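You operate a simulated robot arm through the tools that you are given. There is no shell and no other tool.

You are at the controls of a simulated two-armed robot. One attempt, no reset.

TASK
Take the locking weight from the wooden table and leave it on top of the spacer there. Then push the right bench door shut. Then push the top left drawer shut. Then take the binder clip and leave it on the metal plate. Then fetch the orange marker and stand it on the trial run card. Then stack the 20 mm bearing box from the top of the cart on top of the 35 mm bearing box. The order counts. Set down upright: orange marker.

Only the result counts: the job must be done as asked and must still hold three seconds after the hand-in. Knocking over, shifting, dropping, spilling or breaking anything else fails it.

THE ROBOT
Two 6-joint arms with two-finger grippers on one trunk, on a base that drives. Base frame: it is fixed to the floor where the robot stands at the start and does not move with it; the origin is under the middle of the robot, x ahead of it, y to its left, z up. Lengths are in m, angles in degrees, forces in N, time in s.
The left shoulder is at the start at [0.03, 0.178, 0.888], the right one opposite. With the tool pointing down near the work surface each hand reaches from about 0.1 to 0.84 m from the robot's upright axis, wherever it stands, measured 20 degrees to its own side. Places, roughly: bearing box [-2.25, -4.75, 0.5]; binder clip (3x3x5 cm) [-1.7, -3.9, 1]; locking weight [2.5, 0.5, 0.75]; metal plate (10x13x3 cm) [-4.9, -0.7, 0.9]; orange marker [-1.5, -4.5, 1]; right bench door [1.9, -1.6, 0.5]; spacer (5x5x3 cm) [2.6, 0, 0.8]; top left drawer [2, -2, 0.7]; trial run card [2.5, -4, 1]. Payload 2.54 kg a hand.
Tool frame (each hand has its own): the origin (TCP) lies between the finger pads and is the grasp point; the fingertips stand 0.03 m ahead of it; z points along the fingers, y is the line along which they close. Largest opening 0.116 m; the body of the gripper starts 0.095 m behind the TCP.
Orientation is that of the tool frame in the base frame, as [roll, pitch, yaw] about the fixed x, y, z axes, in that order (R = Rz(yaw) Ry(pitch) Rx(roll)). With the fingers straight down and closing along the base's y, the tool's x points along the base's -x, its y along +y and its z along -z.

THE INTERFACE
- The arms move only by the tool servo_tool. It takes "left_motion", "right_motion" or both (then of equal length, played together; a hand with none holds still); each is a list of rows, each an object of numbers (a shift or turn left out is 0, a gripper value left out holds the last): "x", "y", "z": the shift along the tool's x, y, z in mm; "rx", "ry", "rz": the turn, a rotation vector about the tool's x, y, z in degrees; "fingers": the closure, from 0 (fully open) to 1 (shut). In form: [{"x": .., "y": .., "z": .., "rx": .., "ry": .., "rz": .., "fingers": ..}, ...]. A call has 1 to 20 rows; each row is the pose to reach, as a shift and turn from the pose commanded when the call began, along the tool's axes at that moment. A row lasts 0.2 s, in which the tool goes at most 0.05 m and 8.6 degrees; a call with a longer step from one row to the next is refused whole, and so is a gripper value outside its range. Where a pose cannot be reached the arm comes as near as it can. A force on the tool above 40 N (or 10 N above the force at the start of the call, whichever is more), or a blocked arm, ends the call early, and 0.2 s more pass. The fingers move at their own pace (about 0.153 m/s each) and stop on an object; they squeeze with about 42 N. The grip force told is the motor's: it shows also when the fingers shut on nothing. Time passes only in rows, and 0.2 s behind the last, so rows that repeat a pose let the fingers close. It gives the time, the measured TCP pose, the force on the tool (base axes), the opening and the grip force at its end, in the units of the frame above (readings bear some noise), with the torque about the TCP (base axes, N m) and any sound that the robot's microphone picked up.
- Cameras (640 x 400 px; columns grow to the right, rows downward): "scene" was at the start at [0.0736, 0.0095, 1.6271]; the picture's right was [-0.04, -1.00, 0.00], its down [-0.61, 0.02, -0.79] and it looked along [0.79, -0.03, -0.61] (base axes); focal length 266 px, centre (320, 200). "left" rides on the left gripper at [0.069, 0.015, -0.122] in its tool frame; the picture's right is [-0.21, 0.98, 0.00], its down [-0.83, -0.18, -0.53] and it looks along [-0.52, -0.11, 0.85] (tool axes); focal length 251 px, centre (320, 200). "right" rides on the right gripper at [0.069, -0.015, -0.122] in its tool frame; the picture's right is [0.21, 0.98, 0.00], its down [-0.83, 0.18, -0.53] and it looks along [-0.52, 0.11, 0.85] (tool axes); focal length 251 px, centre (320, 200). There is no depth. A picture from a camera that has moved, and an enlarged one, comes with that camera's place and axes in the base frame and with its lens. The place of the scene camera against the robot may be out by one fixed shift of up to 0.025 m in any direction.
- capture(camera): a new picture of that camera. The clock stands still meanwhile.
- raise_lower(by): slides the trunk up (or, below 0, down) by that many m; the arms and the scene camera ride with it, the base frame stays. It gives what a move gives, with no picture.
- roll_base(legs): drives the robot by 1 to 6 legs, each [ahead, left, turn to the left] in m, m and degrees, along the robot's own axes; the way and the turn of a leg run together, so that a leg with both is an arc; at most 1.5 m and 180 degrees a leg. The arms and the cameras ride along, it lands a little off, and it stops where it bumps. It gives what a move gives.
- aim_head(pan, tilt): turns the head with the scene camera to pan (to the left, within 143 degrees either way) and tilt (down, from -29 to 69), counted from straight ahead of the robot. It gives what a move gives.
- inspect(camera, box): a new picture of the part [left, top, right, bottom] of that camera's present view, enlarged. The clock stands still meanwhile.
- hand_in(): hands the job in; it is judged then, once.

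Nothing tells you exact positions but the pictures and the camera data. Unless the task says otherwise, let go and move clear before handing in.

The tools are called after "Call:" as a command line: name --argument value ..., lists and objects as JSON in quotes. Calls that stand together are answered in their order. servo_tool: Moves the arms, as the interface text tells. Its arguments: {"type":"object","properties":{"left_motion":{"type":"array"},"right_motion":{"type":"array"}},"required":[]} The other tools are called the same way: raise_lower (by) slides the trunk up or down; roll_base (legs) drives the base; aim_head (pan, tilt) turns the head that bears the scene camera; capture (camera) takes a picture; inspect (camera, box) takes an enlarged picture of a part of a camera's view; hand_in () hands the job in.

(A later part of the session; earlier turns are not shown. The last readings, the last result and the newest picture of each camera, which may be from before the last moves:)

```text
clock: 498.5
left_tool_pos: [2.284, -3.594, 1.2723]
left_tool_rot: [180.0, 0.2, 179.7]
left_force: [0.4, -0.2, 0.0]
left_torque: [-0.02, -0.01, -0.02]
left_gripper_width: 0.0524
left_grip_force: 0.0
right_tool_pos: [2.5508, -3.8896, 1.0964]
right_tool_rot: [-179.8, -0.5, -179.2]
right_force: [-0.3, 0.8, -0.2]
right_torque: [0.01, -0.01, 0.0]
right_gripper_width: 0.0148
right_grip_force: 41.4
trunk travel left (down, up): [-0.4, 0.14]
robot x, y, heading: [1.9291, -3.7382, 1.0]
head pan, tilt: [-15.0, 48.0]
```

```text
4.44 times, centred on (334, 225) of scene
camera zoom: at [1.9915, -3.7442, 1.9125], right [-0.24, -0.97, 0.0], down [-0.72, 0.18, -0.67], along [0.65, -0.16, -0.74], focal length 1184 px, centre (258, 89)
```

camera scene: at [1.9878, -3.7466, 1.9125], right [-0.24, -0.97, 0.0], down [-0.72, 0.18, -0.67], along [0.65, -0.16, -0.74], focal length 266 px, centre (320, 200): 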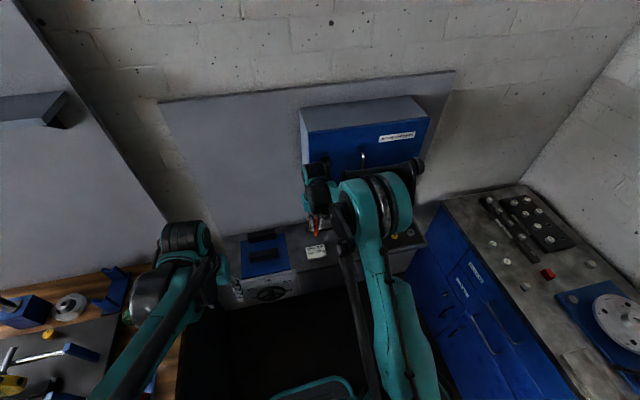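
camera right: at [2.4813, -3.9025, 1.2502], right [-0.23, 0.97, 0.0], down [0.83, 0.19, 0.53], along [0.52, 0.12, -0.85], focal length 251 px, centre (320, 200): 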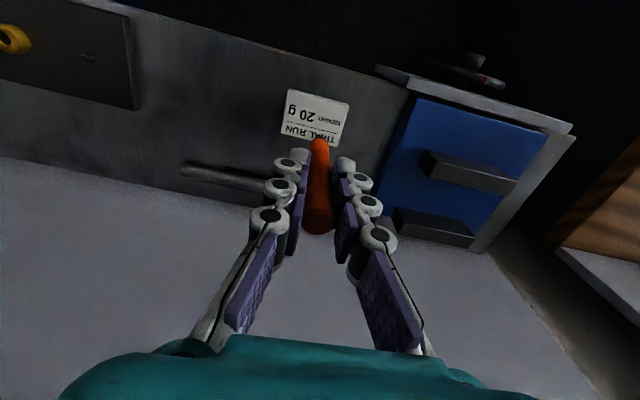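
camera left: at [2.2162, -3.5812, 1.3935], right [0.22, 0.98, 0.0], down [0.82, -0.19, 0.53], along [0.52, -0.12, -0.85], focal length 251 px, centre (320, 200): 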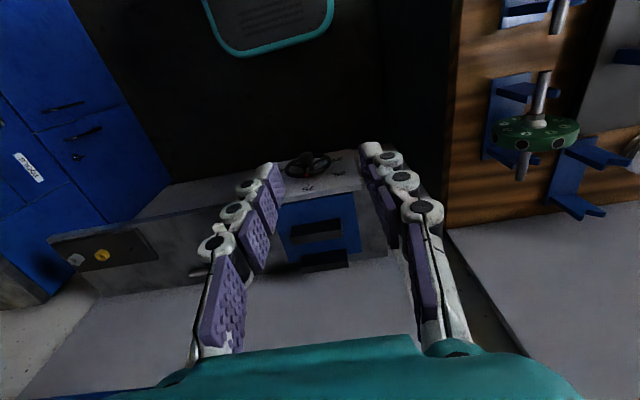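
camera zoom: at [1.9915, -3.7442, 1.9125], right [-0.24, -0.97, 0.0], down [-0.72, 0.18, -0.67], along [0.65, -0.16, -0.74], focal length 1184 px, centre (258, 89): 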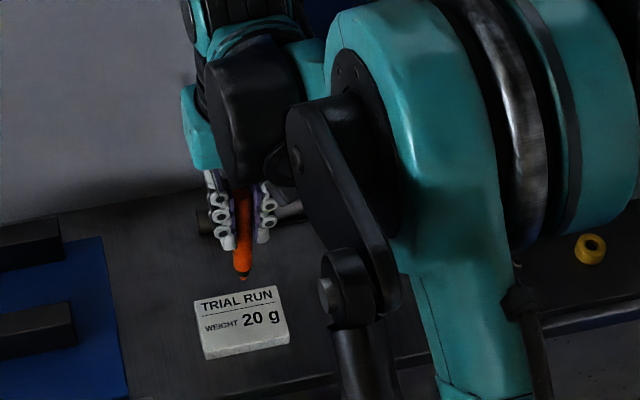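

Call:
servo_tool --right_motion '[{"z": 5, "fingers": 1}, {"z": 10}, {"z": 16}, {"z": 22}, {"z": 28}, {"z": 34}, {"z": 40}, {"z": 46}, {"z": 52}, {"z": 58}, {"z": 64}, {"z": 70}, {"z": 75}, {"z": 78}, {"z": 80}, {"z": 80}]'

Call:
inspect --camera "scene" --box '[286, 210, 350, 270]'

Call:
capture --camera "right"

```text
clock: 501.9
left_tool_pos: [2.2846, -3.5957, 1.2725]
left_tool_rot: [179.9, 0.1, 179.8]
left_force: [0.3, 0.0, 0.1]
left_torque: [0.01, 0.01, -0.03]
left_gripper_width: 0.0523
left_grip_force: 0.1
right_tool_pos: [2.551, -3.8909, 1.0149]
right_tool_rot: [-179.7, -0.4, -179.3]
right_force: [-1.0, 0.6, 0.0]
right_torque: [0.02, -0.02, 0.07]
right_gripper_width: 0.0149
right_grip_force: 41.2
trunk travel left (down, up): [-0.4, 0.14]
robot x, y, heading: [1.9265, -3.7381, 0.8]
head pan, tilt: [-15.0, 48.0]
```

```text
6.67 times, centred on (318, 240) of scene
camera zoom: at [1.9933, -3.7464, 1.9124], right [-0.24, -0.97, 0.0], down [-0.72, 0.18, -0.67], along [0.65, -0.16, -0.74], focal length 1776 px, centre (333, -67)
```

zoom: 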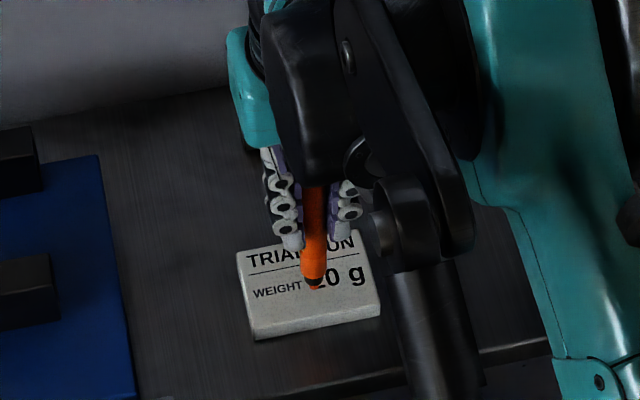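

```text
taken
camera right: at [2.4818, -3.906, 1.1384], right [-0.23, 0.97, 0.0], down [0.83, 0.19, 0.53], along [0.51, 0.12, -0.85], focal length 251 px, centre (320, 200)
```

right: 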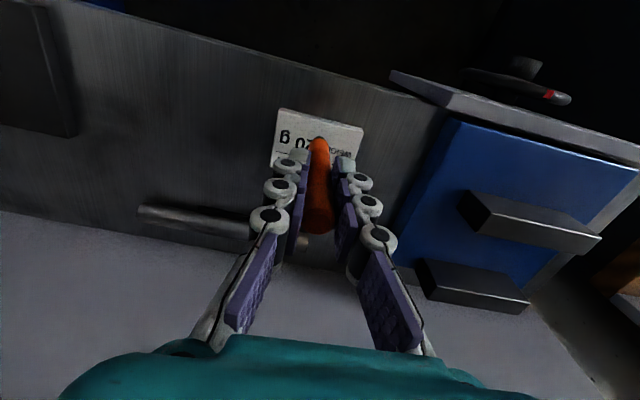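

Call:
servo_tool --right_motion '[{"z": 3, "fingers": 1}, {"z": 6}, {"z": 9}, {"z": 12}, {"z": 14}, {"z": 16}, {"z": 16}]'

Call:
inspect --camera "scene" --box '[294, 225, 342, 265]'

```text
clock: 503.5
left_tool_pos: [2.2855, -3.5949, 1.2717]
left_tool_rot: [180.0, 0.1, 179.8]
left_force: [-0.1, 0.1, 0.1]
left_torque: [-0.02, 0.0, -0.01]
left_gripper_width: 0.052
left_grip_force: 0.0
right_tool_pos: [2.5508, -3.8928, 0.9986]
right_tool_rot: [-179.7, -0.3, -179.3]
right_force: [0.5, -0.3, -0.8]
right_torque: [0.03, 0.06, 0.03]
right_gripper_width: 0.0151
right_grip_force: 41.1
trunk travel left (down, up): [-0.4, 0.14]
robot x, y, heading: [1.9315, -3.7403, 0.9]
head pan, tilt: [-15.0, 48.0]
```

```text
10.00 times, centred on (318, 245) of scene
camera zoom: at [1.9933, -3.7465, 1.9124], right [-0.24, -0.97, 0.0], down [-0.72, 0.18, -0.67], along [0.65, -0.16, -0.74], focal length 2663 px, centre (340, -250)
```

zoom: 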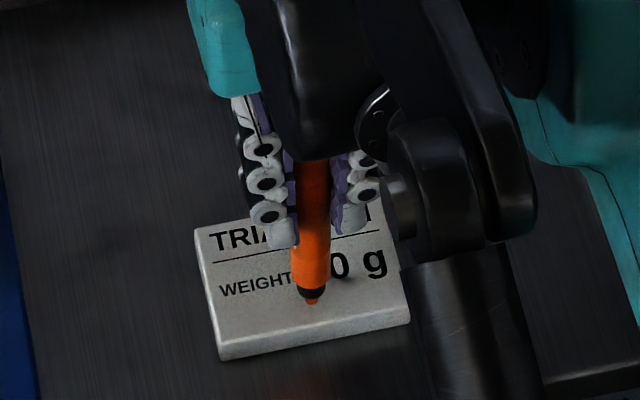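

Call:
servo_tool --right_motion '[{"z": 2, "fingers": 1}, {"z": 4}, {"z": 6}, {"z": 8}, {"z": 8}]'

Call:
inspect --camera "scene" --box '[294, 225, 342, 265]'

```text
clock: 504.7
left_tool_pos: [2.2829, -3.5942, 1.2741]
left_tool_rot: [179.9, 0.2, 179.7]
left_force: [-0.2, 0.6, 0.6]
left_torque: [-0.03, 0.02, -0.02]
left_gripper_width: 0.0524
left_grip_force: 0.1
right_tool_pos: [2.548, -3.8905, 0.9929]
right_tool_rot: [-179.7, -0.4, -179.1]
right_force: [1.7, -0.9, 32.1]
right_torque: [-0.12, -0.45, 0.03]
right_gripper_width: 0.0149
right_grip_force: 41.2
trunk travel left (down, up): [-0.4, 0.14]
robot x, y, heading: [1.9289, -3.7367, 0.8]
head pan, tilt: [-15.0, 48.0]
```

```text
10.00 times, centred on (318, 245) of scene
camera zoom: at [1.9896, -3.7457, 1.9127], right [-0.24, -0.97, 0.0], down [-0.72, 0.18, -0.67], along [0.65, -0.16, -0.74], focal length 2663 px, centre (340, -250)
```

zoom: 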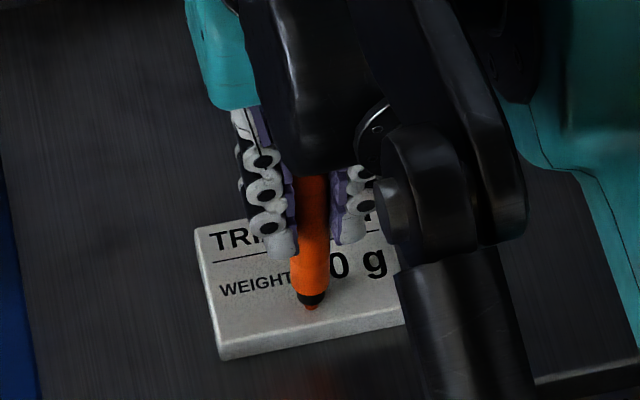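

Contact (32 N) with the torque showing a flat, wide bottom, so it can stand. I'll ease the pressure before opening.

Call:
servo_tool --right_motion '[{"z": -1, "fingers": 1}, {"z": -1.5}, {"z": -1.5}]'

```text
clock: 505.5
left_tool_pos: [2.2845, -3.5955, 1.2741]
left_tool_rot: [180.0, 0.1, 179.6]
left_force: [0.3, 0.4, 0.5]
left_torque: [0.02, -0.02, 0.02]
left_gripper_width: 0.0521
left_grip_force: 0.0
right_tool_pos: [2.5477, -3.8904, 0.9941]
right_tool_rot: [-179.7, -0.4, -179.2]
right_force: [-2.2, -0.6, 16.8]
right_torque: [-0.02, 0.14, 0.0]
right_gripper_width: 0.0146
right_grip_force: 41.2
trunk travel left (down, up): [-0.4, 0.14]
robot x, y, heading: [1.9284, -3.74, 1.0]
head pan, tilt: [-15.0, 48.0]
```

Call:
servo_tool --right_motion '[{"z": -0.7, "fingers": 1}, {"z": -1.2}, {"z": -1.2}]'

```text
clock: 506.3
left_tool_pos: [2.2836, -3.5948, 1.2732]
left_tool_rot: [179.9, 0.0, 179.7]
left_force: [0.1, -0.4, 0.1]
left_torque: [0.02, -0.02, 0.01]
left_gripper_width: 0.0522
left_grip_force: 0.1
right_tool_pos: [2.5499, -3.8905, 0.995]
right_tool_rot: [-179.7, -0.5, -179.3]
right_force: [-1.9, 0.4, 4.7]
right_torque: [-0.01, 0.16, -0.03]
right_gripper_width: 0.015
right_grip_force: 41.2
trunk travel left (down, up): [-0.4, 0.14]
robot x, y, heading: [1.9316, -3.7385, 0.8]
head pan, tilt: [-15.0, 48.0]
```

Call:
servo_tool --right_motion '[{"fingers": 0.87}, {"fingers": 0.86}, {"fingers": 0.85}, {"fingers": 0.84}, {"fingers": 0.83}, {"fingers": 0.82}, {"fingers": 0.82}]'

Call:
inspect --camera "right" --box '[256, 130, 384, 240]'

Call:
inspect --camera "scene" --box '[294, 225, 342, 265]'

```text
clock: 507.9
left_tool_pos: [2.2852, -3.5951, 1.2722]
left_tool_rot: [179.9, 0.1, 179.8]
left_force: [-0.1, 0.9, -0.2]
left_torque: [-0.02, 0.03, 0.0]
left_gripper_width: 0.052
left_grip_force: 0.1
right_tool_pos: [2.5505, -3.8901, 0.9943]
right_tool_rot: [-179.7, -0.4, -179.3]
right_force: [0.0, -1.2, -1.1]
right_torque: [-0.02, 0.03, 0.01]
right_gripper_width: 0.0208
right_grip_force: 0.0
trunk travel left (down, up): [-0.4, 0.14]
robot x, y, heading: [1.9281, -3.7421, 0.9]
head pan, tilt: [-15.0, 48.0]
```

```text
3.64 times, centred on (320, 185) of right
camera zoom: at [2.4812, -3.9055, 1.1171], right [-0.23, 0.97, 0.0], down [0.83, 0.19, 0.53], along [0.51, 0.12, -0.85], focal length 914 px, centre (320, 254)
```

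zoom: 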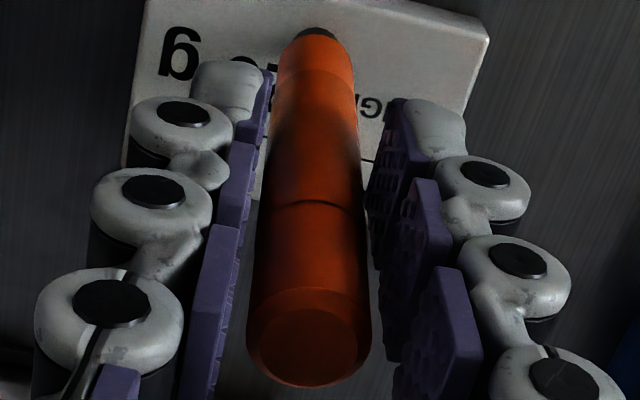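

```text
10.00 times, centred on (318, 245) of scene
camera zoom: at [1.9933, -3.7465, 1.9124], right [-0.24, -0.97, 0.0], down [-0.72, 0.18, -0.67], along [0.65, -0.16, -0.74], focal length 2663 px, centre (340, -250)
```

zoom: 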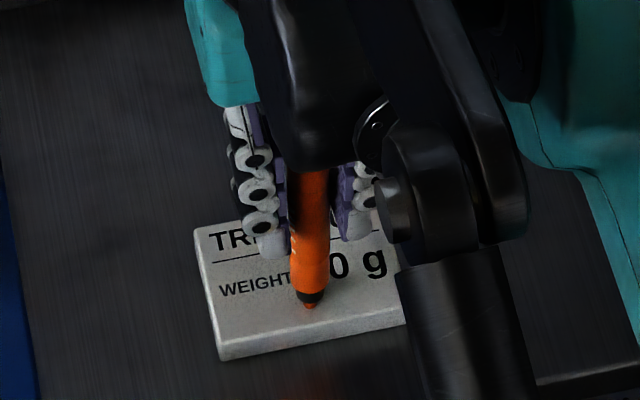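

The marker seems to stand by itself. I'll open further and wait a moment to see that it stays.

Call:
servo_tool --right_motion '[{"fingers": 0.78}, {"fingers": 0.74}, {"fingers": 0.7}, {"fingers": 0.65}, {"fingers": 0.6}, {"fingers": 0.55}, {"fingers": 0.55}, {"fingers": 0.55}, {"fingers": 0.55}, {"fingers": 0.55}]'

Call:
inspect --camera "right" --box '[256, 130, 384, 240]'

```text
clock: 510.1
left_tool_pos: [2.2859, -3.5951, 1.2726]
left_tool_rot: [179.9, 0.2, 179.7]
left_force: [-0.2, -0.8, 0.5]
left_torque: [-0.02, -0.04, 0.02]
left_gripper_width: 0.0524
left_grip_force: 0.1
right_tool_pos: [2.5498, -3.8923, 0.9941]
right_tool_rot: [-179.7, -0.5, -179.4]
right_force: [0.0, 0.8, 0.0]
right_torque: [-0.01, -0.02, -0.02]
right_gripper_width: 0.0522
right_grip_force: 0.0
trunk travel left (down, up): [-0.4, 0.14]
robot x, y, heading: [1.9294, -3.74, 1.0]
head pan, tilt: [-15.0, 48.0]
```

```text
3.64 times, centred on (320, 185) of right
camera zoom: at [2.4812, -3.9055, 1.117], right [-0.23, 0.97, 0.0], down [0.83, 0.19, 0.53], along [0.51, 0.12, -0.85], focal length 914 px, centre (320, 254)
```

zoom: 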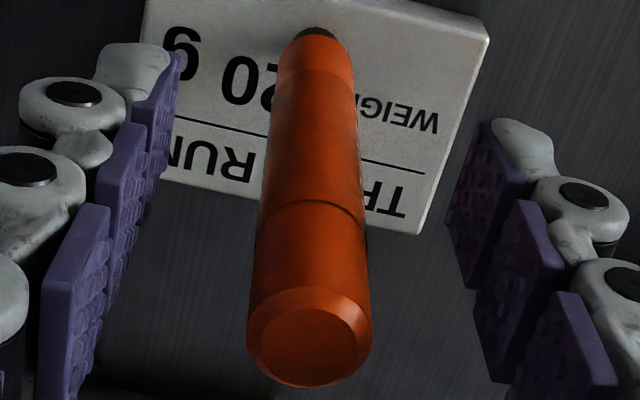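

The marker stands on the card on its own. I'll lift the hand straight up along the same line, then pull back toward the robot.

Call:
servo_tool --right_motion '[{"z": -3, "fingers": 0.5}, {"z": -10}, {"z": -20}, {"z": -32}, {"z": -44}, {"z": -56}, {"z": -68}, {"z": -78}, {"z": -84}, {"z": -84, "x": 10}, {"z": -84, "x": 25}, {"z": -84, "x": 45}, {"z": -84, "x": 75}, {"z": -84, "x": 110}, {"z": -90, "x": 150}, {"z": -100, "x": 190}, {"z": -110, "x": 230}]'

Call:
inspect --camera "scene" --box '[270, 200, 366, 270]'

Call:
capture --camera "scene"

```text
clock: 513.7
left_tool_pos: [2.2846, -3.5952, 1.2713]
left_tool_rot: [179.9, 0.1, 179.7]
left_force: [-0.9, 0.5, -0.1]
left_torque: [-0.03, -0.02, -0.05]
left_gripper_width: 0.0523
left_grip_force: 0.0
right_tool_pos: [2.3188, -3.8928, 1.1081]
right_tool_rot: [-179.7, -0.4, -179.3]
right_force: [0.0, 0.1, 0.2]
right_torque: [0.0, -0.05, 0.0]
right_gripper_width: 0.0578
right_grip_force: 0.1
trunk travel left (down, up): [-0.4, 0.14]
robot x, y, heading: [1.9281, -3.7368, 0.8]
head pan, tilt: [-15.0, 48.0]
```

```text
5.71 times, centred on (318, 235) of scene
camera zoom: at [1.9908, -3.7462, 1.9125], right [-0.24, -0.97, 0.0], down [-0.72, 0.18, -0.67], along [0.65, -0.16, -0.74], focal length 1522 px, centre (331, 0)
```

zoom: 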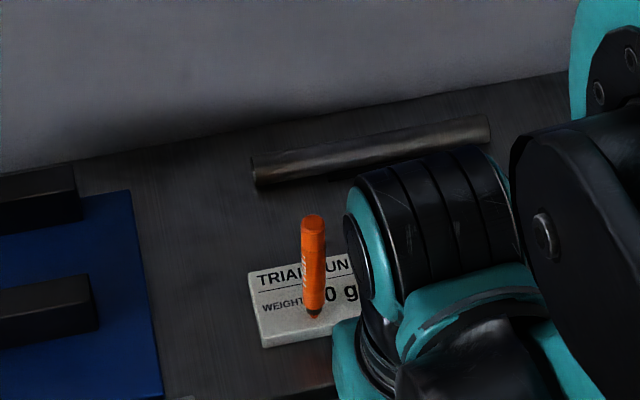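

```text
taken
camera scene: at [1.9908, -3.7462, 1.9125], right [-0.24, -0.97, 0.0], down [-0.72, 0.18, -0.67], along [0.65, -0.16, -0.74], focal length 266 px, centre (320, 200)
```

scene: 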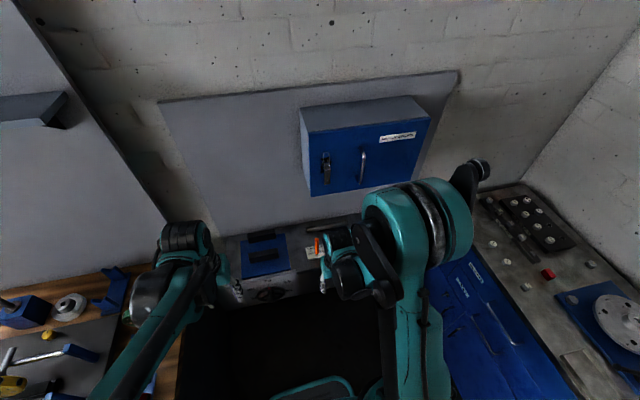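

The orange marker stands upright on the trial run card. Last task: stack the 20 mm bearing box on the 35 mm one on the low cart. I'll tuck the arms, back out and retrace the route.

Call:
servo_tool --right_motion '[{"y": -40}, {"y": -80}, {"y": -120, "z": -20}, {"y": -120, "z": -50}]'

Call:
roll_base --legs '[[-0.4, 0.09, -0.5], [-0.35, 0.4, 0]]'

Call:
capture --camera "scene"

Call:
inspect --camera "scene" --box '[250, 60, 410, 180]'

```text
clock: 514.7
left_tool_pos: [2.2831, -3.5943, 1.2728]
left_tool_rot: [179.9, 0.1, 179.7]
left_force: [-0.1, 0.2, -0.3]
left_torque: [-0.05, -0.04, 0.01]
left_gripper_width: 0.0523
left_grip_force: 0.0
right_tool_pos: [2.3204, -4.0126, 1.1577]
right_tool_rot: [-179.7, -0.3, -179.3]
right_force: [-0.6, -0.2, 0.0]
right_torque: [-0.04, 0.0, -0.01]
right_gripper_width: 0.0579
right_grip_force: 0.2
trunk travel left (down, up): [-0.4, 0.14]
robot x, y, heading: [1.9323, -3.7457, 0.8]
head pan, tilt: [-15.0, 48.0]
```

```text
clock: 519.9
left_tool_pos: [1.5274, -3.12, 1.2728]
left_tool_rot: [180.0, 0.2, -179.9]
left_force: [0.6, 0.1, 0.1]
left_torque: [0.0, 0.0, -0.01]
left_gripper_width: 0.0522
left_grip_force: 0.0
right_tool_pos: [1.5652, -3.5394, 1.1565]
right_tool_rot: [-179.6, -0.3, -179.1]
right_force: [-1.0, -0.7, 0.0]
right_torque: [-0.01, -0.01, -0.01]
right_gripper_width: 0.058
right_grip_force: 0.0
trunk travel left (down, up): [-0.4, 0.14]
robot x, y, heading: [1.172, -3.2669, 1.1]
head pan, tilt: [-15.0, 48.0]
```

```text
taken
camera scene: at [1.2355, -3.2741, 1.9124], right [-0.24, -0.97, 0.0], down [-0.72, 0.18, -0.67], along [0.65, -0.16, -0.74], focal length 266 px, centre (320, 200)
```

scene: 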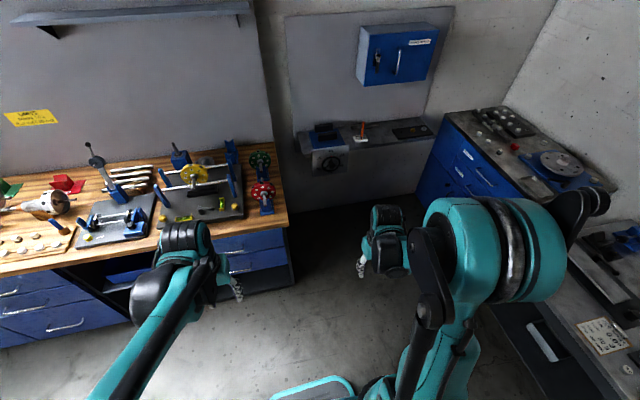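

```text
3.33 times, centred on (330, 120) of scene
camera zoom: at [1.2355, -3.2741, 1.9124], right [-0.24, -0.97, 0.0], down [-0.72, 0.18, -0.67], along [0.65, -0.16, -0.74], focal length 888 px, centre (287, 467)
```

zoom: 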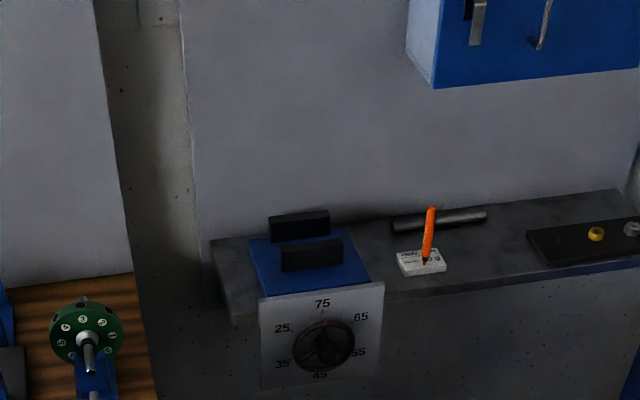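

Call:
roll_base --legs '[[0, 0, -91]]'

Call:
raise_lower --by -0.35

Call:
roll_base --legs '[[-1.2, 0, 0], [-1.0, -0.6, 0], [-1.4, -0.05, 0]]'

```text
clock: 524.2
left_tool_pos: [1.2949, -3.6319, 1.2721]
left_tool_rot: [179.9, 0.2, 86.4]
left_force: [-0.6, 0.2, 1.1]
left_torque: [-0.02, 0.01, 0.02]
left_gripper_width: 0.0521
left_grip_force: 0.0
right_tool_pos: [0.876, -3.6439, 1.1565]
right_tool_rot: [-179.6, -0.4, 87.2]
right_force: [-0.2, -1.1, -0.4]
right_torque: [-0.03, 0.02, -0.02]
right_gripper_width: 0.058
right_grip_force: 0.2
trunk travel left (down, up): [-0.4, 0.14]
robot x, y, heading: [1.1743, -3.2668, -92.3]
head pan, tilt: [-15.0, 48.0]
```

```text
clock: 527.7
left_tool_pos: [1.296, -3.6308, 0.9219]
left_tool_rot: [179.9, 0.1, 86.5]
left_force: [-1.2, 0.1, -0.5]
left_torque: [-0.02, 0.01, 0.02]
left_gripper_width: 0.0521
left_grip_force: 0.1
right_tool_pos: [0.875, -3.6424, 0.8063]
right_tool_rot: [-179.7, -0.4, 87.3]
right_force: [0.2, 0.8, 0.4]
right_torque: [0.03, 0.04, 0.0]
right_gripper_width: 0.0581
right_grip_force: 0.0
trunk travel left (down, up): [-0.05, 0.49]
robot x, y, heading: [1.1701, -3.2694, -92.5]
head pan, tilt: [-15.0, 48.0]
```

```text
clock: 545.9
left_tool_pos: [0.8331, -0.0045, 0.9226]
left_tool_rot: [180.0, 0.2, 84.0]
left_force: [0.2, 1.2, 0.3]
left_torque: [0.0, -0.02, 0.06]
left_gripper_width: 0.0523
left_grip_force: 0.1
right_tool_pos: [0.4128, -0.0007, 0.806]
right_tool_rot: [-179.8, -0.5, 84.8]
right_force: [0.0, 0.7, 0.5]
right_torque: [-0.02, -0.01, -0.05]
right_gripper_width: 0.0582
right_grip_force: 0.0
trunk travel left (down, up): [-0.05, 0.49]
robot x, y, heading: [0.7264, 0.3593, -94.9]
head pan, tilt: [-15.0, 48.0]
```

Call:
roll_base --legs '[[0, 0, -85]]'

Call:
servo_tool --right_motion '[{"z": -40}, {"z": -80}, {"z": -120}, {"z": -165}]'

Call:
roll_base --legs '[[1.3, 0.02, 0], [0.7, -0.1, 0]]'

```text
clock: 550.0
left_tool_pos: [0.3638, 0.2341, 0.9225]
left_tool_rot: [179.9, 0.2, -2.5]
left_force: [0.1, -0.4, -0.1]
left_torque: [-0.02, 0.03, -0.01]
left_gripper_width: 0.0523
left_grip_force: 0.1
right_tool_pos: [0.3434, 0.6524, 0.8073]
right_tool_rot: [-179.7, -0.4, -1.5]
right_force: [-0.2, 0.3, 0.7]
right_torque: [-0.01, 0.02, 0.0]
right_gripper_width: 0.0581
right_grip_force: 0.0
trunk travel left (down, up): [-0.05, 0.49]
robot x, y, heading: [0.7244, 0.3638, 178.9]
head pan, tilt: [-15.0, 48.0]
```

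```text
clock: 551.0
left_tool_pos: [0.3622, 0.2322, 0.9226]
left_tool_rot: [180.0, 0.1, -2.5]
left_force: [0.0, 0.2, 0.9]
left_torque: [0.0, 0.01, -0.05]
left_gripper_width: 0.0522
left_grip_force: 0.1
right_tool_pos: [0.3408, 0.6494, 0.9717]
right_tool_rot: [-179.7, -0.4, -1.5]
right_force: [0.3, 0.6, -0.6]
right_torque: [0.04, -0.01, 0.02]
right_gripper_width: 0.0582
right_grip_force: 0.0
trunk travel left (down, up): [-0.05, 0.49]
robot x, y, heading: [0.7261, 0.3671, 178.7]
head pan, tilt: [-15.0, 48.0]
```

```text
clock: 561.0
left_tool_pos: [-1.6468, 0.4115, 0.9225]
left_tool_rot: [179.9, 0.1, -3.7]
left_force: [0.0, 0.8, -0.1]
left_torque: [0.0, 0.01, -0.01]
left_gripper_width: 0.052
left_grip_force: 0.0
right_tool_pos: [-1.6597, 0.8284, 0.9706]
right_tool_rot: [-179.7, -0.5, -2.8]
right_force: [0.0, -0.6, 0.3]
right_torque: [0.01, -0.02, 0.01]
right_gripper_width: 0.058
right_grip_force: 0.0
trunk travel left (down, up): [-0.05, 0.49]
robot x, y, heading: [-1.2812, 0.5333, 177.4]
head pan, tilt: [-15.0, 48.0]
```

Call:
roll_base --legs '[[0.3, 0.03, 2.4], [1.1, 0, 0], [1.1, 0, 0]]'

Call:
roll_base --legs '[[0, 1.42, 0]]'

```text
clock: 573.5
left_tool_pos: [-4.1338, 0.3892, 0.9212]
left_tool_rot: [179.9, 0.0, -1.8]
left_force: [-0.5, -0.8, 0.3]
left_torque: [-0.01, -0.01, 0.0]
left_gripper_width: 0.0524
left_grip_force: 0.1
right_tool_pos: [-4.1615, 0.8064, 0.9718]
right_tool_rot: [-179.7, -0.5, -1.0]
right_force: [-1.1, -0.2, 0.2]
right_torque: [0.02, -0.01, -0.01]
right_gripper_width: 0.0579
right_grip_force: 0.0
trunk travel left (down, up): [-0.05, 0.49]
robot x, y, heading: [-3.7722, 0.5222, 179.4]
head pan, tilt: [-15.0, 48.0]
```

```text
clock: 580.5
left_tool_pos: [-4.1501, -1.0132, 0.9221]
left_tool_rot: [179.9, 0.1, -1.6]
left_force: [0.3, 0.0, -0.1]
left_torque: [0.0, 0.0, -0.02]
left_gripper_width: 0.0521
left_grip_force: 0.1
right_tool_pos: [-4.1763, -0.5958, 0.9712]
right_tool_rot: [-179.8, -0.3, -0.8]
right_force: [0.7, -0.4, 0.3]
right_torque: [0.04, 0.0, 0.01]
right_gripper_width: 0.058
right_grip_force: 0.1
trunk travel left (down, up): [-0.05, 0.49]
robot x, y, heading: [-3.79, -0.8771, 179.4]
head pan, tilt: [-15.0, 48.0]
```

Call:
roll_base --legs '[[-0.3, 0.08, 0.6], [-0.8, 0.0, 0], [-0.31, 0.11, 0]]'

Call:
roll_base --legs '[[0, 0, 90]]'

Call:
servo_tool --left_motion '[{"x": -40, "y": -10}, {"x": -80, "y": -20}, {"x": -120, "y": -30}, {"x": -160, "y": -40}, {"x": -200, "y": -50}, {"x": -240, "y": -50}, {"x": -270, "y": -50}]' --right_motion '[{"x": -40, "y": 10}, {"x": -80, "y": 20}, {"x": -120, "y": 30}, {"x": -160, "y": 40}, {"x": -200, "y": 50}, {"x": -240, "y": 60}, {"x": -270, "y": 70}]'

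```text
clock: 588.2
left_tool_pos: [-2.7462, -1.2133, 0.9232]
left_tool_rot: [179.9, 0.0, -1.2]
left_force: [-0.1, 0.1, 0.2]
left_torque: [0.02, -0.02, 0.0]
left_gripper_width: 0.0524
left_grip_force: 0.2
right_tool_pos: [-2.7774, -0.7957, 0.9717]
right_tool_rot: [-179.6, -0.4, -0.3]
right_force: [0.8, -0.1, 0.5]
right_torque: [0.03, 0.03, 0.02]
right_gripper_width: 0.0579
right_grip_force: 0.0
trunk travel left (down, up): [-0.05, 0.49]
robot x, y, heading: [-2.3885, -1.0751, 179.9]
head pan, tilt: [-15.0, 48.0]
```

```text
clock: 592.4
left_tool_pos: [-2.2618, -1.4375, 0.9223]
left_tool_rot: [179.9, 0.1, 86.8]
left_force: [0.0, 0.2, 1.5]
left_torque: [0.04, 0.02, 0.02]
left_gripper_width: 0.0524
left_grip_force: 0.0
right_tool_pos: [-2.6792, -1.4547, 0.9723]
right_tool_rot: [-179.7, -0.4, 87.8]
right_force: [-0.3, -0.2, 0.5]
right_torque: [0.0, 0.0, -0.01]
right_gripper_width: 0.0579
right_grip_force: 0.0
trunk travel left (down, up): [-0.05, 0.49]
robot x, y, heading: [-2.3893, -1.072, -92.2]
head pan, tilt: [-15.0, 48.0]
```

```text
clock: 594.0
left_tool_pos: [-2.3265, -1.7061, 0.9207]
left_tool_rot: [179.9, 0.0, 86.9]
left_force: [0.1, -0.9, -1.3]
left_torque: [0.02, 0.01, 0.0]
left_gripper_width: 0.0523
left_grip_force: 0.0
right_tool_pos: [-2.6215, -1.7323, 0.9684]
right_tool_rot: [-179.7, -0.4, 87.8]
right_force: [0.1, 0.5, -1.2]
right_torque: [0.02, 0.0, 0.04]
right_gripper_width: 0.0581
right_grip_force: 0.1
trunk travel left (down, up): [-0.05, 0.49]
robot x, y, heading: [-2.3909, -1.0759, -92.0]
head pan, tilt: [-15.0, 48.0]
```

Call:
roll_base --legs '[[0.3, 0.04, 2], [1.3, 0, 0], [0.85, 0, 0]]'

Call:
aim_head --pan 5 --tilt 50

Call:
capture --camera "scene"

```text
clock: 606.3
left_tool_pos: [-2.3053, -4.165, 0.9217]
left_tool_rot: [179.9, -0.1, 87.9]
left_force: [-0.1, 0.0, -0.3]
left_torque: [0.02, 0.04, 0.03]
left_gripper_width: 0.0522
left_grip_force: 0.1
right_tool_pos: [-2.6011, -4.1956, 0.9688]
right_tool_rot: [-179.7, -0.5, 88.9]
right_force: [-0.7, -0.1, 0.1]
right_torque: [0.03, 0.0, 0.01]
right_gripper_width: 0.0579
right_grip_force: 0.0
trunk travel left (down, up): [-0.05, 0.49]
robot x, y, heading: [-2.3831, -3.5328, -91.0]
head pan, tilt: [-15.0, 48.0]
```

```text
clock: 607.1
left_tool_pos: [-2.3063, -4.1634, 0.9226]
left_tool_rot: [179.9, 0.1, 87.8]
left_force: [0.1, 1.1, -0.3]
left_torque: [0.0, 0.0, -0.02]
left_gripper_width: 0.0523
left_grip_force: 0.1
right_tool_pos: [-2.6019, -4.1956, 0.9692]
right_tool_rot: [-179.8, -0.4, 88.9]
right_force: [-0.6, -0.8, 0.5]
right_torque: [0.0, -0.04, -0.03]
right_gripper_width: 0.0579
right_grip_force: 0.1
trunk travel left (down, up): [-0.05, 0.49]
robot x, y, heading: [-2.3815, -3.5358, -90.7]
head pan, tilt: [5.0, 50.0]
```

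```text
taken
camera scene: at [-2.3579, -3.5696, 1.5597], right [-1.0, -0.07, 0.0], down [-0.05, 0.76, -0.64], along [0.05, -0.64, -0.77], focal length 266 px, centre (320, 200)
```

scene: 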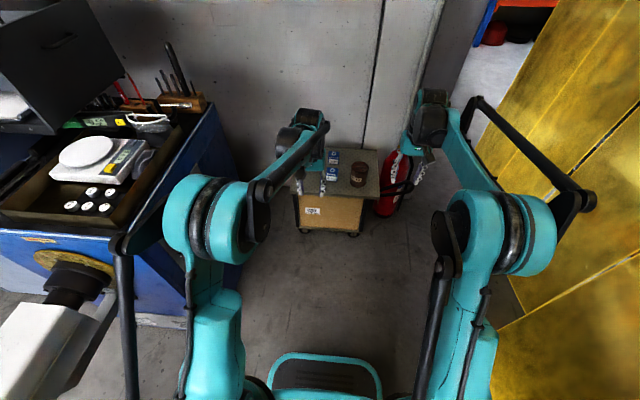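

Call:
inspect --camera "scene" --box '[280, 135, 400, 210]'

Call:
capture --camera "left"

```text
5.33 times, centred on (340, 172) of scene
camera zoom: at [-2.3579, -3.5696, 1.5597], right [-1.0, -0.07, 0.0], down [-0.05, 0.76, -0.64], along [0.05, -0.64, -0.77], focal length 1420 px, centre (213, 347)
```

zoom: 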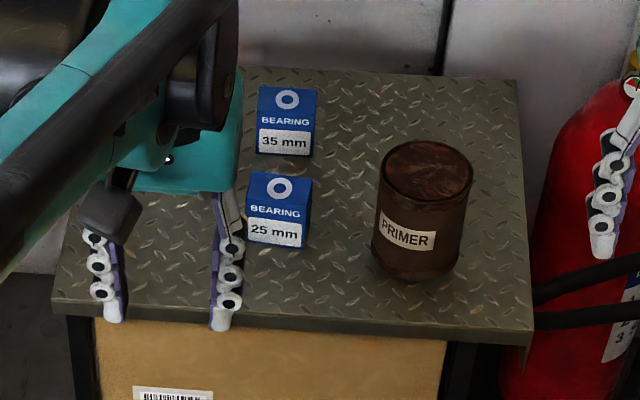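

```text
taken
camera left: at [-2.2889, -4.0957, 1.043], right [0.97, -0.25, 0.0], down [-0.21, -0.82, 0.53], along [-0.13, -0.52, -0.85], focal length 251 px, centre (320, 200)
```

left: 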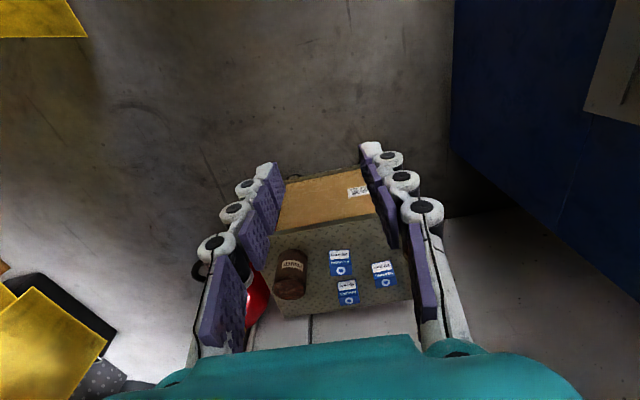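

Call:
inspect --camera "left" --box '[272, 230, 416, 320]'

```text
4.44 times, centred on (344, 275) of left
camera zoom: at [-2.2889, -4.0957, 1.043], right [0.97, -0.25, 0.0], down [-0.21, -0.82, 0.53], along [-0.13, -0.52, -0.85], focal length 1118 px, centre (213, -133)
```

zoom: 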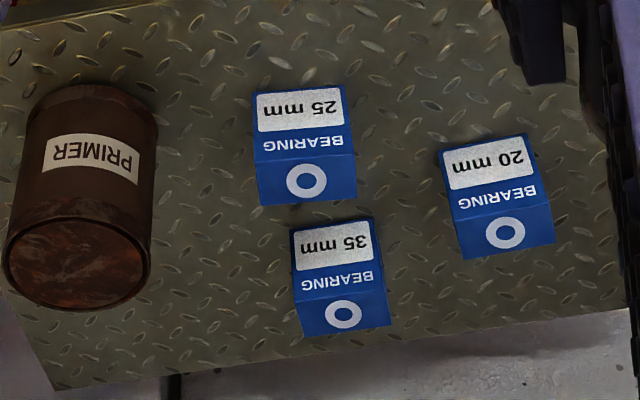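

The boxes are clear now: 25 mm in front, 35 mm behind at about (-2.365,-4.77), and 20 mm to the east at about (-2.249,-4.714), tops near z≈0.55. I'll retract the right hand and roll up to the cart.

Call:
servo_tool --right_motion '[{"x": 40, "y": -5}, {"x": 80, "y": -10}, {"x": 120, "y": -15}, {"x": 160, "y": -20}, {"x": 200, "y": -25}, {"x": 240, "y": -30}, {"x": 270, "y": -30}]'

Call:
roll_base --legs '[[0.5, 0.03, 0.7]]'

Call:
capture --camera "left"

Call:
capture --camera "scene"

```text
clock: 608.7
left_tool_pos: [-2.3053, -4.1644, 0.9225]
left_tool_rot: [179.9, 0.1, 88.0]
left_force: [0.9, 0.6, 0.2]
left_torque: [-0.02, 0.02, 0.0]
left_gripper_width: 0.0523
left_grip_force: 0.0
right_tool_pos: [-2.6276, -3.9226, 0.9724]
right_tool_rot: [-179.7, -0.4, 88.9]
right_force: [0.6, 0.5, -0.6]
right_torque: [-0.01, 0.02, -0.02]
right_gripper_width: 0.058
right_grip_force: 0.0
trunk travel left (down, up): [-0.05, 0.49]
robot x, y, heading: [-2.381, -3.5367, -90.9]
head pan, tilt: [5.0, 50.0]
```

```text
clock: 611.7
left_tool_pos: [-2.2684, -4.6635, 0.9215]
left_tool_rot: [180.0, -0.1, 89.1]
left_force: [-0.2, -0.3, -0.3]
left_torque: [-0.02, 0.02, -0.01]
left_gripper_width: 0.0522
left_grip_force: 0.0
right_tool_pos: [-2.5939, -4.4301, 0.9721]
right_tool_rot: [-179.8, -0.5, 89.9]
right_force: [0.6, -0.5, 1.0]
right_torque: [0.0, 0.01, 0.01]
right_gripper_width: 0.058
right_grip_force: 0.1
trunk travel left (down, up): [-0.05, 0.49]
robot x, y, heading: [-2.3535, -4.0355, -89.8]
head pan, tilt: [5.0, 50.0]
```

```text
taken
camera left: at [-2.2524, -4.5946, 1.0427], right [0.97, -0.23, 0.0], down [-0.2, -0.82, 0.53], along [-0.12, -0.52, -0.85], focal length 251 px, centre (320, 200)
```

left: 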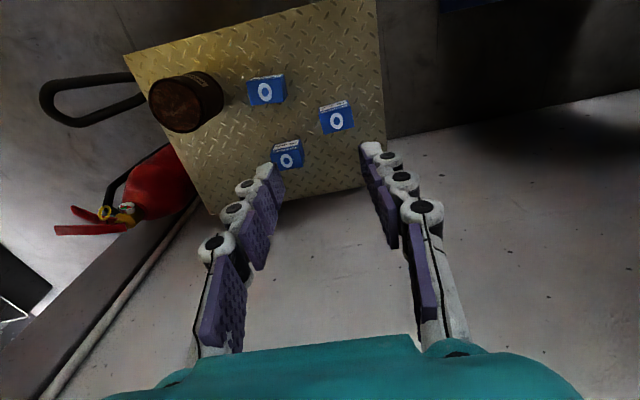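

```text
taken
camera scene: at [-2.3305, -4.0704, 1.5596], right [-1.0, -0.09, 0.0], down [-0.07, 0.76, -0.64], along [0.06, -0.64, -0.77], focal length 266 px, centre (320, 200)
```

scene: 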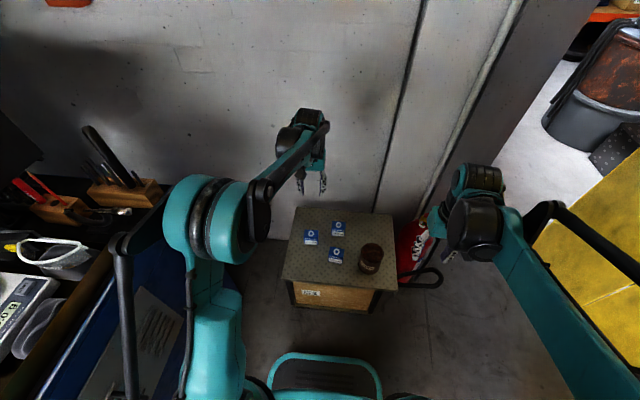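

Call:
inspect --camera "left" --box '[240, 60, 384, 180]'

Call:
inspect --camera "scene" --box '[280, 200, 400, 300]'

```text
3.33 times, centred on (312, 120) of left
camera zoom: at [-2.2524, -4.5946, 1.0427], right [0.97, -0.23, 0.0], down [-0.2, -0.82, 0.53], along [-0.12, -0.52, -0.85], focal length 838 px, centre (347, 467)
```

zoom: 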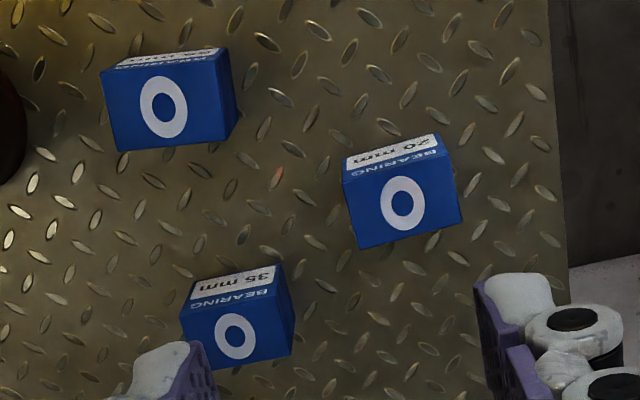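

```text
4.00 times, centred on (340, 250) of scene
camera zoom: at [-2.3305, -4.0704, 1.5596], right [-1.0, -0.09, 0.0], down [-0.07, 0.76, -0.64], along [0.06, -0.64, -0.77], focal length 1065 px, centre (240, 0)
```

zoom: 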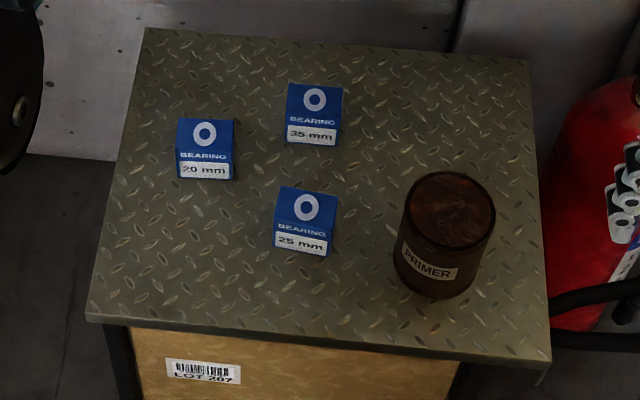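

The positions triangulate well: the 20 mm box's top centre is (-2.248,-4.731,0.537) and the 35 mm box's is (-2.368,-4.787,0.537); each is about 6.4 × 4 × 6 cm. I'll move the left hand above the 20 mm box with the fingers open along x.

Call:
servo_tool --left_motion '[{"x": -35, "y": 10, "fingers": 0.1}, {"x": -68, "y": 21}, {"x": -68, "y": 21, "z": 40}, {"x": -68, "y": 21, "z": 85}, {"x": -68, "y": 21, "z": 130}, {"x": -68, "y": 21, "z": 175}, {"x": -68, "y": 21, "z": 220}, {"x": -68, "y": 21, "z": 265}, {"x": -68, "y": 21, "z": 275}, {"x": -68, "y": 21, "z": 275}]'

Call:
capture --camera "left"

Call:
inspect --camera "left" --box '[208, 80, 400, 200]'

```text
clock: 613.9
left_tool_pos: [-2.2473, -4.7309, 0.648]
left_tool_rot: [179.9, 0.1, 89.0]
left_force: [-0.1, -0.6, -0.9]
left_torque: [0.0, -0.04, -0.02]
left_gripper_width: 0.1047
left_grip_force: 0.0
right_tool_pos: [-2.5945, -4.4287, 0.971]
right_tool_rot: [-179.6, -0.4, 89.9]
right_force: [-0.5, -0.2, 0.3]
right_torque: [0.0, 0.03, 0.03]
right_gripper_width: 0.0581
right_grip_force: 0.1
trunk travel left (down, up): [-0.05, 0.49]
robot x, y, heading: [-2.3528, -4.0367, -89.9]
head pan, tilt: [5.0, 50.0]
```

```text
taken
camera left: at [-2.2319, -4.662, 0.7671], right [0.97, -0.23, 0.0], down [-0.2, -0.82, 0.53], along [-0.12, -0.52, -0.85], focal length 251 px, centre (320, 200)
```

left: 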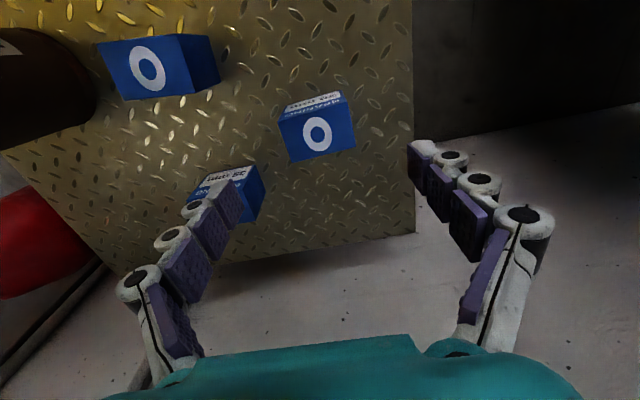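

```text
3.33 times, centred on (304, 140) of left
camera zoom: at [-2.2319, -4.662, 0.7671], right [0.97, -0.23, 0.0], down [-0.2, -0.82, 0.53], along [-0.12, -0.52, -0.85], focal length 838 px, centre (373, 400)
```

zoom: 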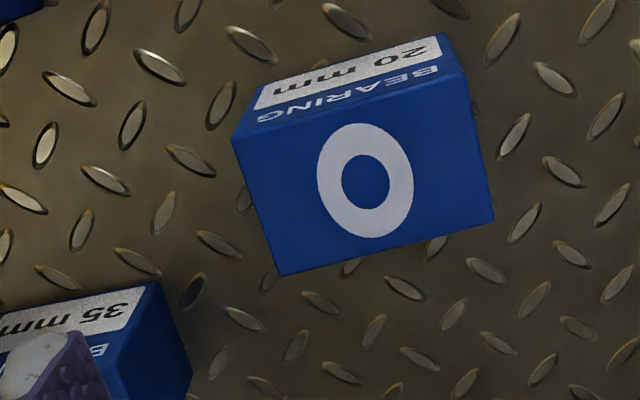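

The 20 mm box is centred under the TCP within a millimetre or so and turned about 4.5°. I'll match that yaw, lower and close.

Call:
servo_tool --left_motion '[{"rz": -4.5, "y": -1, "fingers": 0.1}, {"rz": -4.5, "y": -1, "z": 40}, {"rz": -4.5, "y": -1, "z": 80}, {"rz": -4.5, "y": -1, "z": 110}, {"rz": -4.5, "y": -1, "z": 123}, {"rz": -4.5, "y": -1, "z": 126}, {"rz": -4.5, "y": -1, "z": 126}]'

Call:
capture --camera "left"

Call:
inspect --camera "scene" --box '[280, 200, 400, 300]'

```text
clock: 615.5
left_tool_pos: [-2.2481, -4.7153, 0.5398]
left_tool_rot: [180.0, 0.1, 93.5]
left_force: [-0.1, 0.0, -0.4]
left_torque: [0.01, -0.04, 0.01]
left_gripper_width: 0.1044
left_grip_force: 0.1
left hand out of reach, approached as far as the arm can: row 4, 5, 6, 7
right_tool_pos: [-2.594, -4.4289, 0.9705]
right_tool_rot: [-179.7, -0.4, 89.9]
right_force: [0.7, 0.0, -0.2]
right_torque: [0.0, 0.0, -0.02]
right_gripper_width: 0.0583
right_grip_force: 0.0
trunk travel left (down, up): [-0.05, 0.49]
robot x, y, heading: [-2.3541, -4.0374, -89.9]
head pan, tilt: [5.0, 50.0]
```

```text
taken
camera left: at [-2.238, -4.6464, 0.6611], right [0.99, -0.16, 0.0], down [-0.13, -0.83, 0.54], along [-0.08, -0.53, -0.84], focal length 251 px, centre (320, 200)
```

left: 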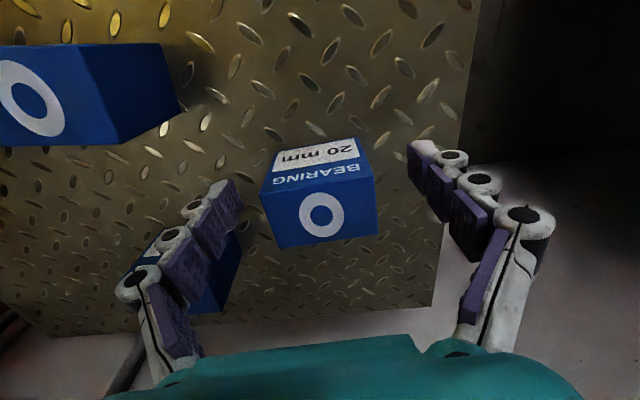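

```text
4.00 times, centred on (340, 250) of scene
camera zoom: at [-2.3305, -4.0696, 1.5597], right [-1.0, -0.09, 0.0], down [-0.07, 0.76, -0.64], along [0.06, -0.64, -0.77], focal length 1065 px, centre (240, 0)
```

zoom: 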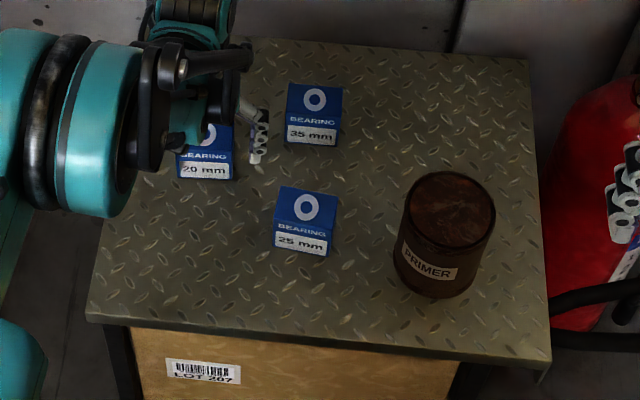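

The arm can't get that low at this distance. I'll lift the hand clear, roll 9 cm closer, lower the trunk the last 5 cm and try again.

Call:
servo_tool --left_motion '[{"z": -30, "fingers": 0.1}, {"z": -70}, {"z": -110}, {"z": -140}]'

Call:
roll_base --legs '[[0.09, 0, 0]]'

Call:
raise_lower --by -0.05

Call:
capture --camera "left"

```text
clock: 616.5
left_tool_pos: [-2.2476, -4.7171, 0.6803]
left_tool_rot: [179.8, 0.1, 93.5]
left_force: [0.0, -1.5, 0.4]
left_torque: [-0.02, 0.0, 0.01]
left_gripper_width: 0.1046
left_grip_force: 0.0
right_tool_pos: [-2.5954, -4.4288, 0.9712]
right_tool_rot: [-179.7, -0.4, 90.0]
right_force: [0.0, 0.5, 0.4]
right_torque: [0.0, -0.01, -0.03]
right_gripper_width: 0.058
right_grip_force: 0.0
trunk travel left (down, up): [-0.05, 0.49]
robot x, y, heading: [-2.3541, -4.0361, -90.1]
head pan, tilt: [5.0, 50.0]
```

```text
clock: 617.6
left_tool_pos: [-2.2486, -4.8098, 0.6787]
left_tool_rot: [179.9, 0.0, 93.3]
left_force: [0.7, 0.0, -0.4]
left_torque: [0.03, -0.02, 0.03]
left_gripper_width: 0.1043
left_grip_force: 0.0
right_tool_pos: [-2.5939, -4.5198, 0.9716]
right_tool_rot: [-179.7, -0.6, 89.8]
right_force: [0.0, -1.0, -1.1]
right_torque: [0.05, 0.02, -0.05]
right_gripper_width: 0.0581
right_grip_force: 0.1
trunk travel left (down, up): [-0.05, 0.49]
robot x, y, heading: [-2.3541, -4.1262, -90.0]
head pan, tilt: [5.0, 50.0]
```

```text
clock: 618.5
left_tool_pos: [-2.2484, -4.8089, 0.6302]
left_tool_rot: [179.8, 0.1, 93.4]
left_force: [-0.6, 0.3, 0.7]
left_torque: [0.03, 0.01, -0.02]
left_gripper_width: 0.1041
left_grip_force: 0.0
right_tool_pos: [-2.5942, -4.5188, 0.9217]
right_tool_rot: [-179.6, -0.4, 89.8]
right_force: [-0.4, -0.7, 0.0]
right_torque: [-0.02, 0.02, -0.04]
right_gripper_width: 0.0581
right_grip_force: 0.1
trunk travel left (down, up): [0.0, 0.54]
robot x, y, heading: [-2.3531, -4.1237, -90.0]
head pan, tilt: [5.0, 50.0]
```

```text
taken
camera left: at [-2.2382, -4.7392, 0.7514], right [0.99, -0.16, 0.0], down [-0.13, -0.83, 0.54], along [-0.08, -0.53, -0.84], focal length 251 px, centre (320, 200)
```

left: 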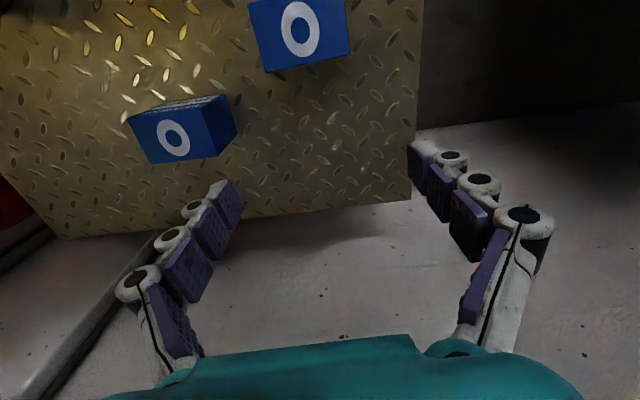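

Call:
servo_tool --left_motion '[{"x": 40, "y": 2, "fingers": 0.1}, {"x": 78, "y": 4.5}, {"x": 78, "y": 4.5, "z": 30}, {"x": 78, "y": 4.5, "z": 60}, {"x": 78, "y": 4.5, "z": 85}, {"x": 78, "y": 4.5, "z": 85}]'

Call:
inspect --camera "left" --box '[208, 100, 432, 240]'

```text
clock: 619.9
left_tool_pos: [-2.2505, -4.7306, 0.546]
left_tool_rot: [179.9, 0.0, 93.3]
left_force: [-0.2, -0.1, 0.7]
left_torque: [-0.01, 0.04, 0.03]
left_gripper_width: 0.1044
left_grip_force: 0.0
right_tool_pos: [-2.5957, -4.5194, 0.9228]
right_tool_rot: [-179.7, -0.4, 89.8]
right_force: [0.0, 0.6, 0.3]
right_torque: [-0.01, 0.02, -0.01]
right_gripper_width: 0.0581
right_grip_force: 0.0
trunk travel left (down, up): [0.0, 0.54]
robot x, y, heading: [-2.3537, -4.127, -90.0]
head pan, tilt: [5.0, 50.0]
```

```text
2.86 times, centred on (320, 170) of left
camera zoom: at [-2.2401, -4.661, 0.6669], right [0.99, -0.16, 0.0], down [-0.13, -0.83, 0.53], along [-0.08, -0.53, -0.84], focal length 718 px, centre (320, 286)
```

zoom: 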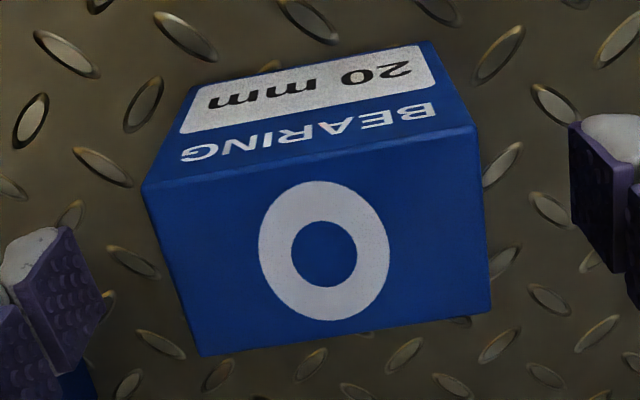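

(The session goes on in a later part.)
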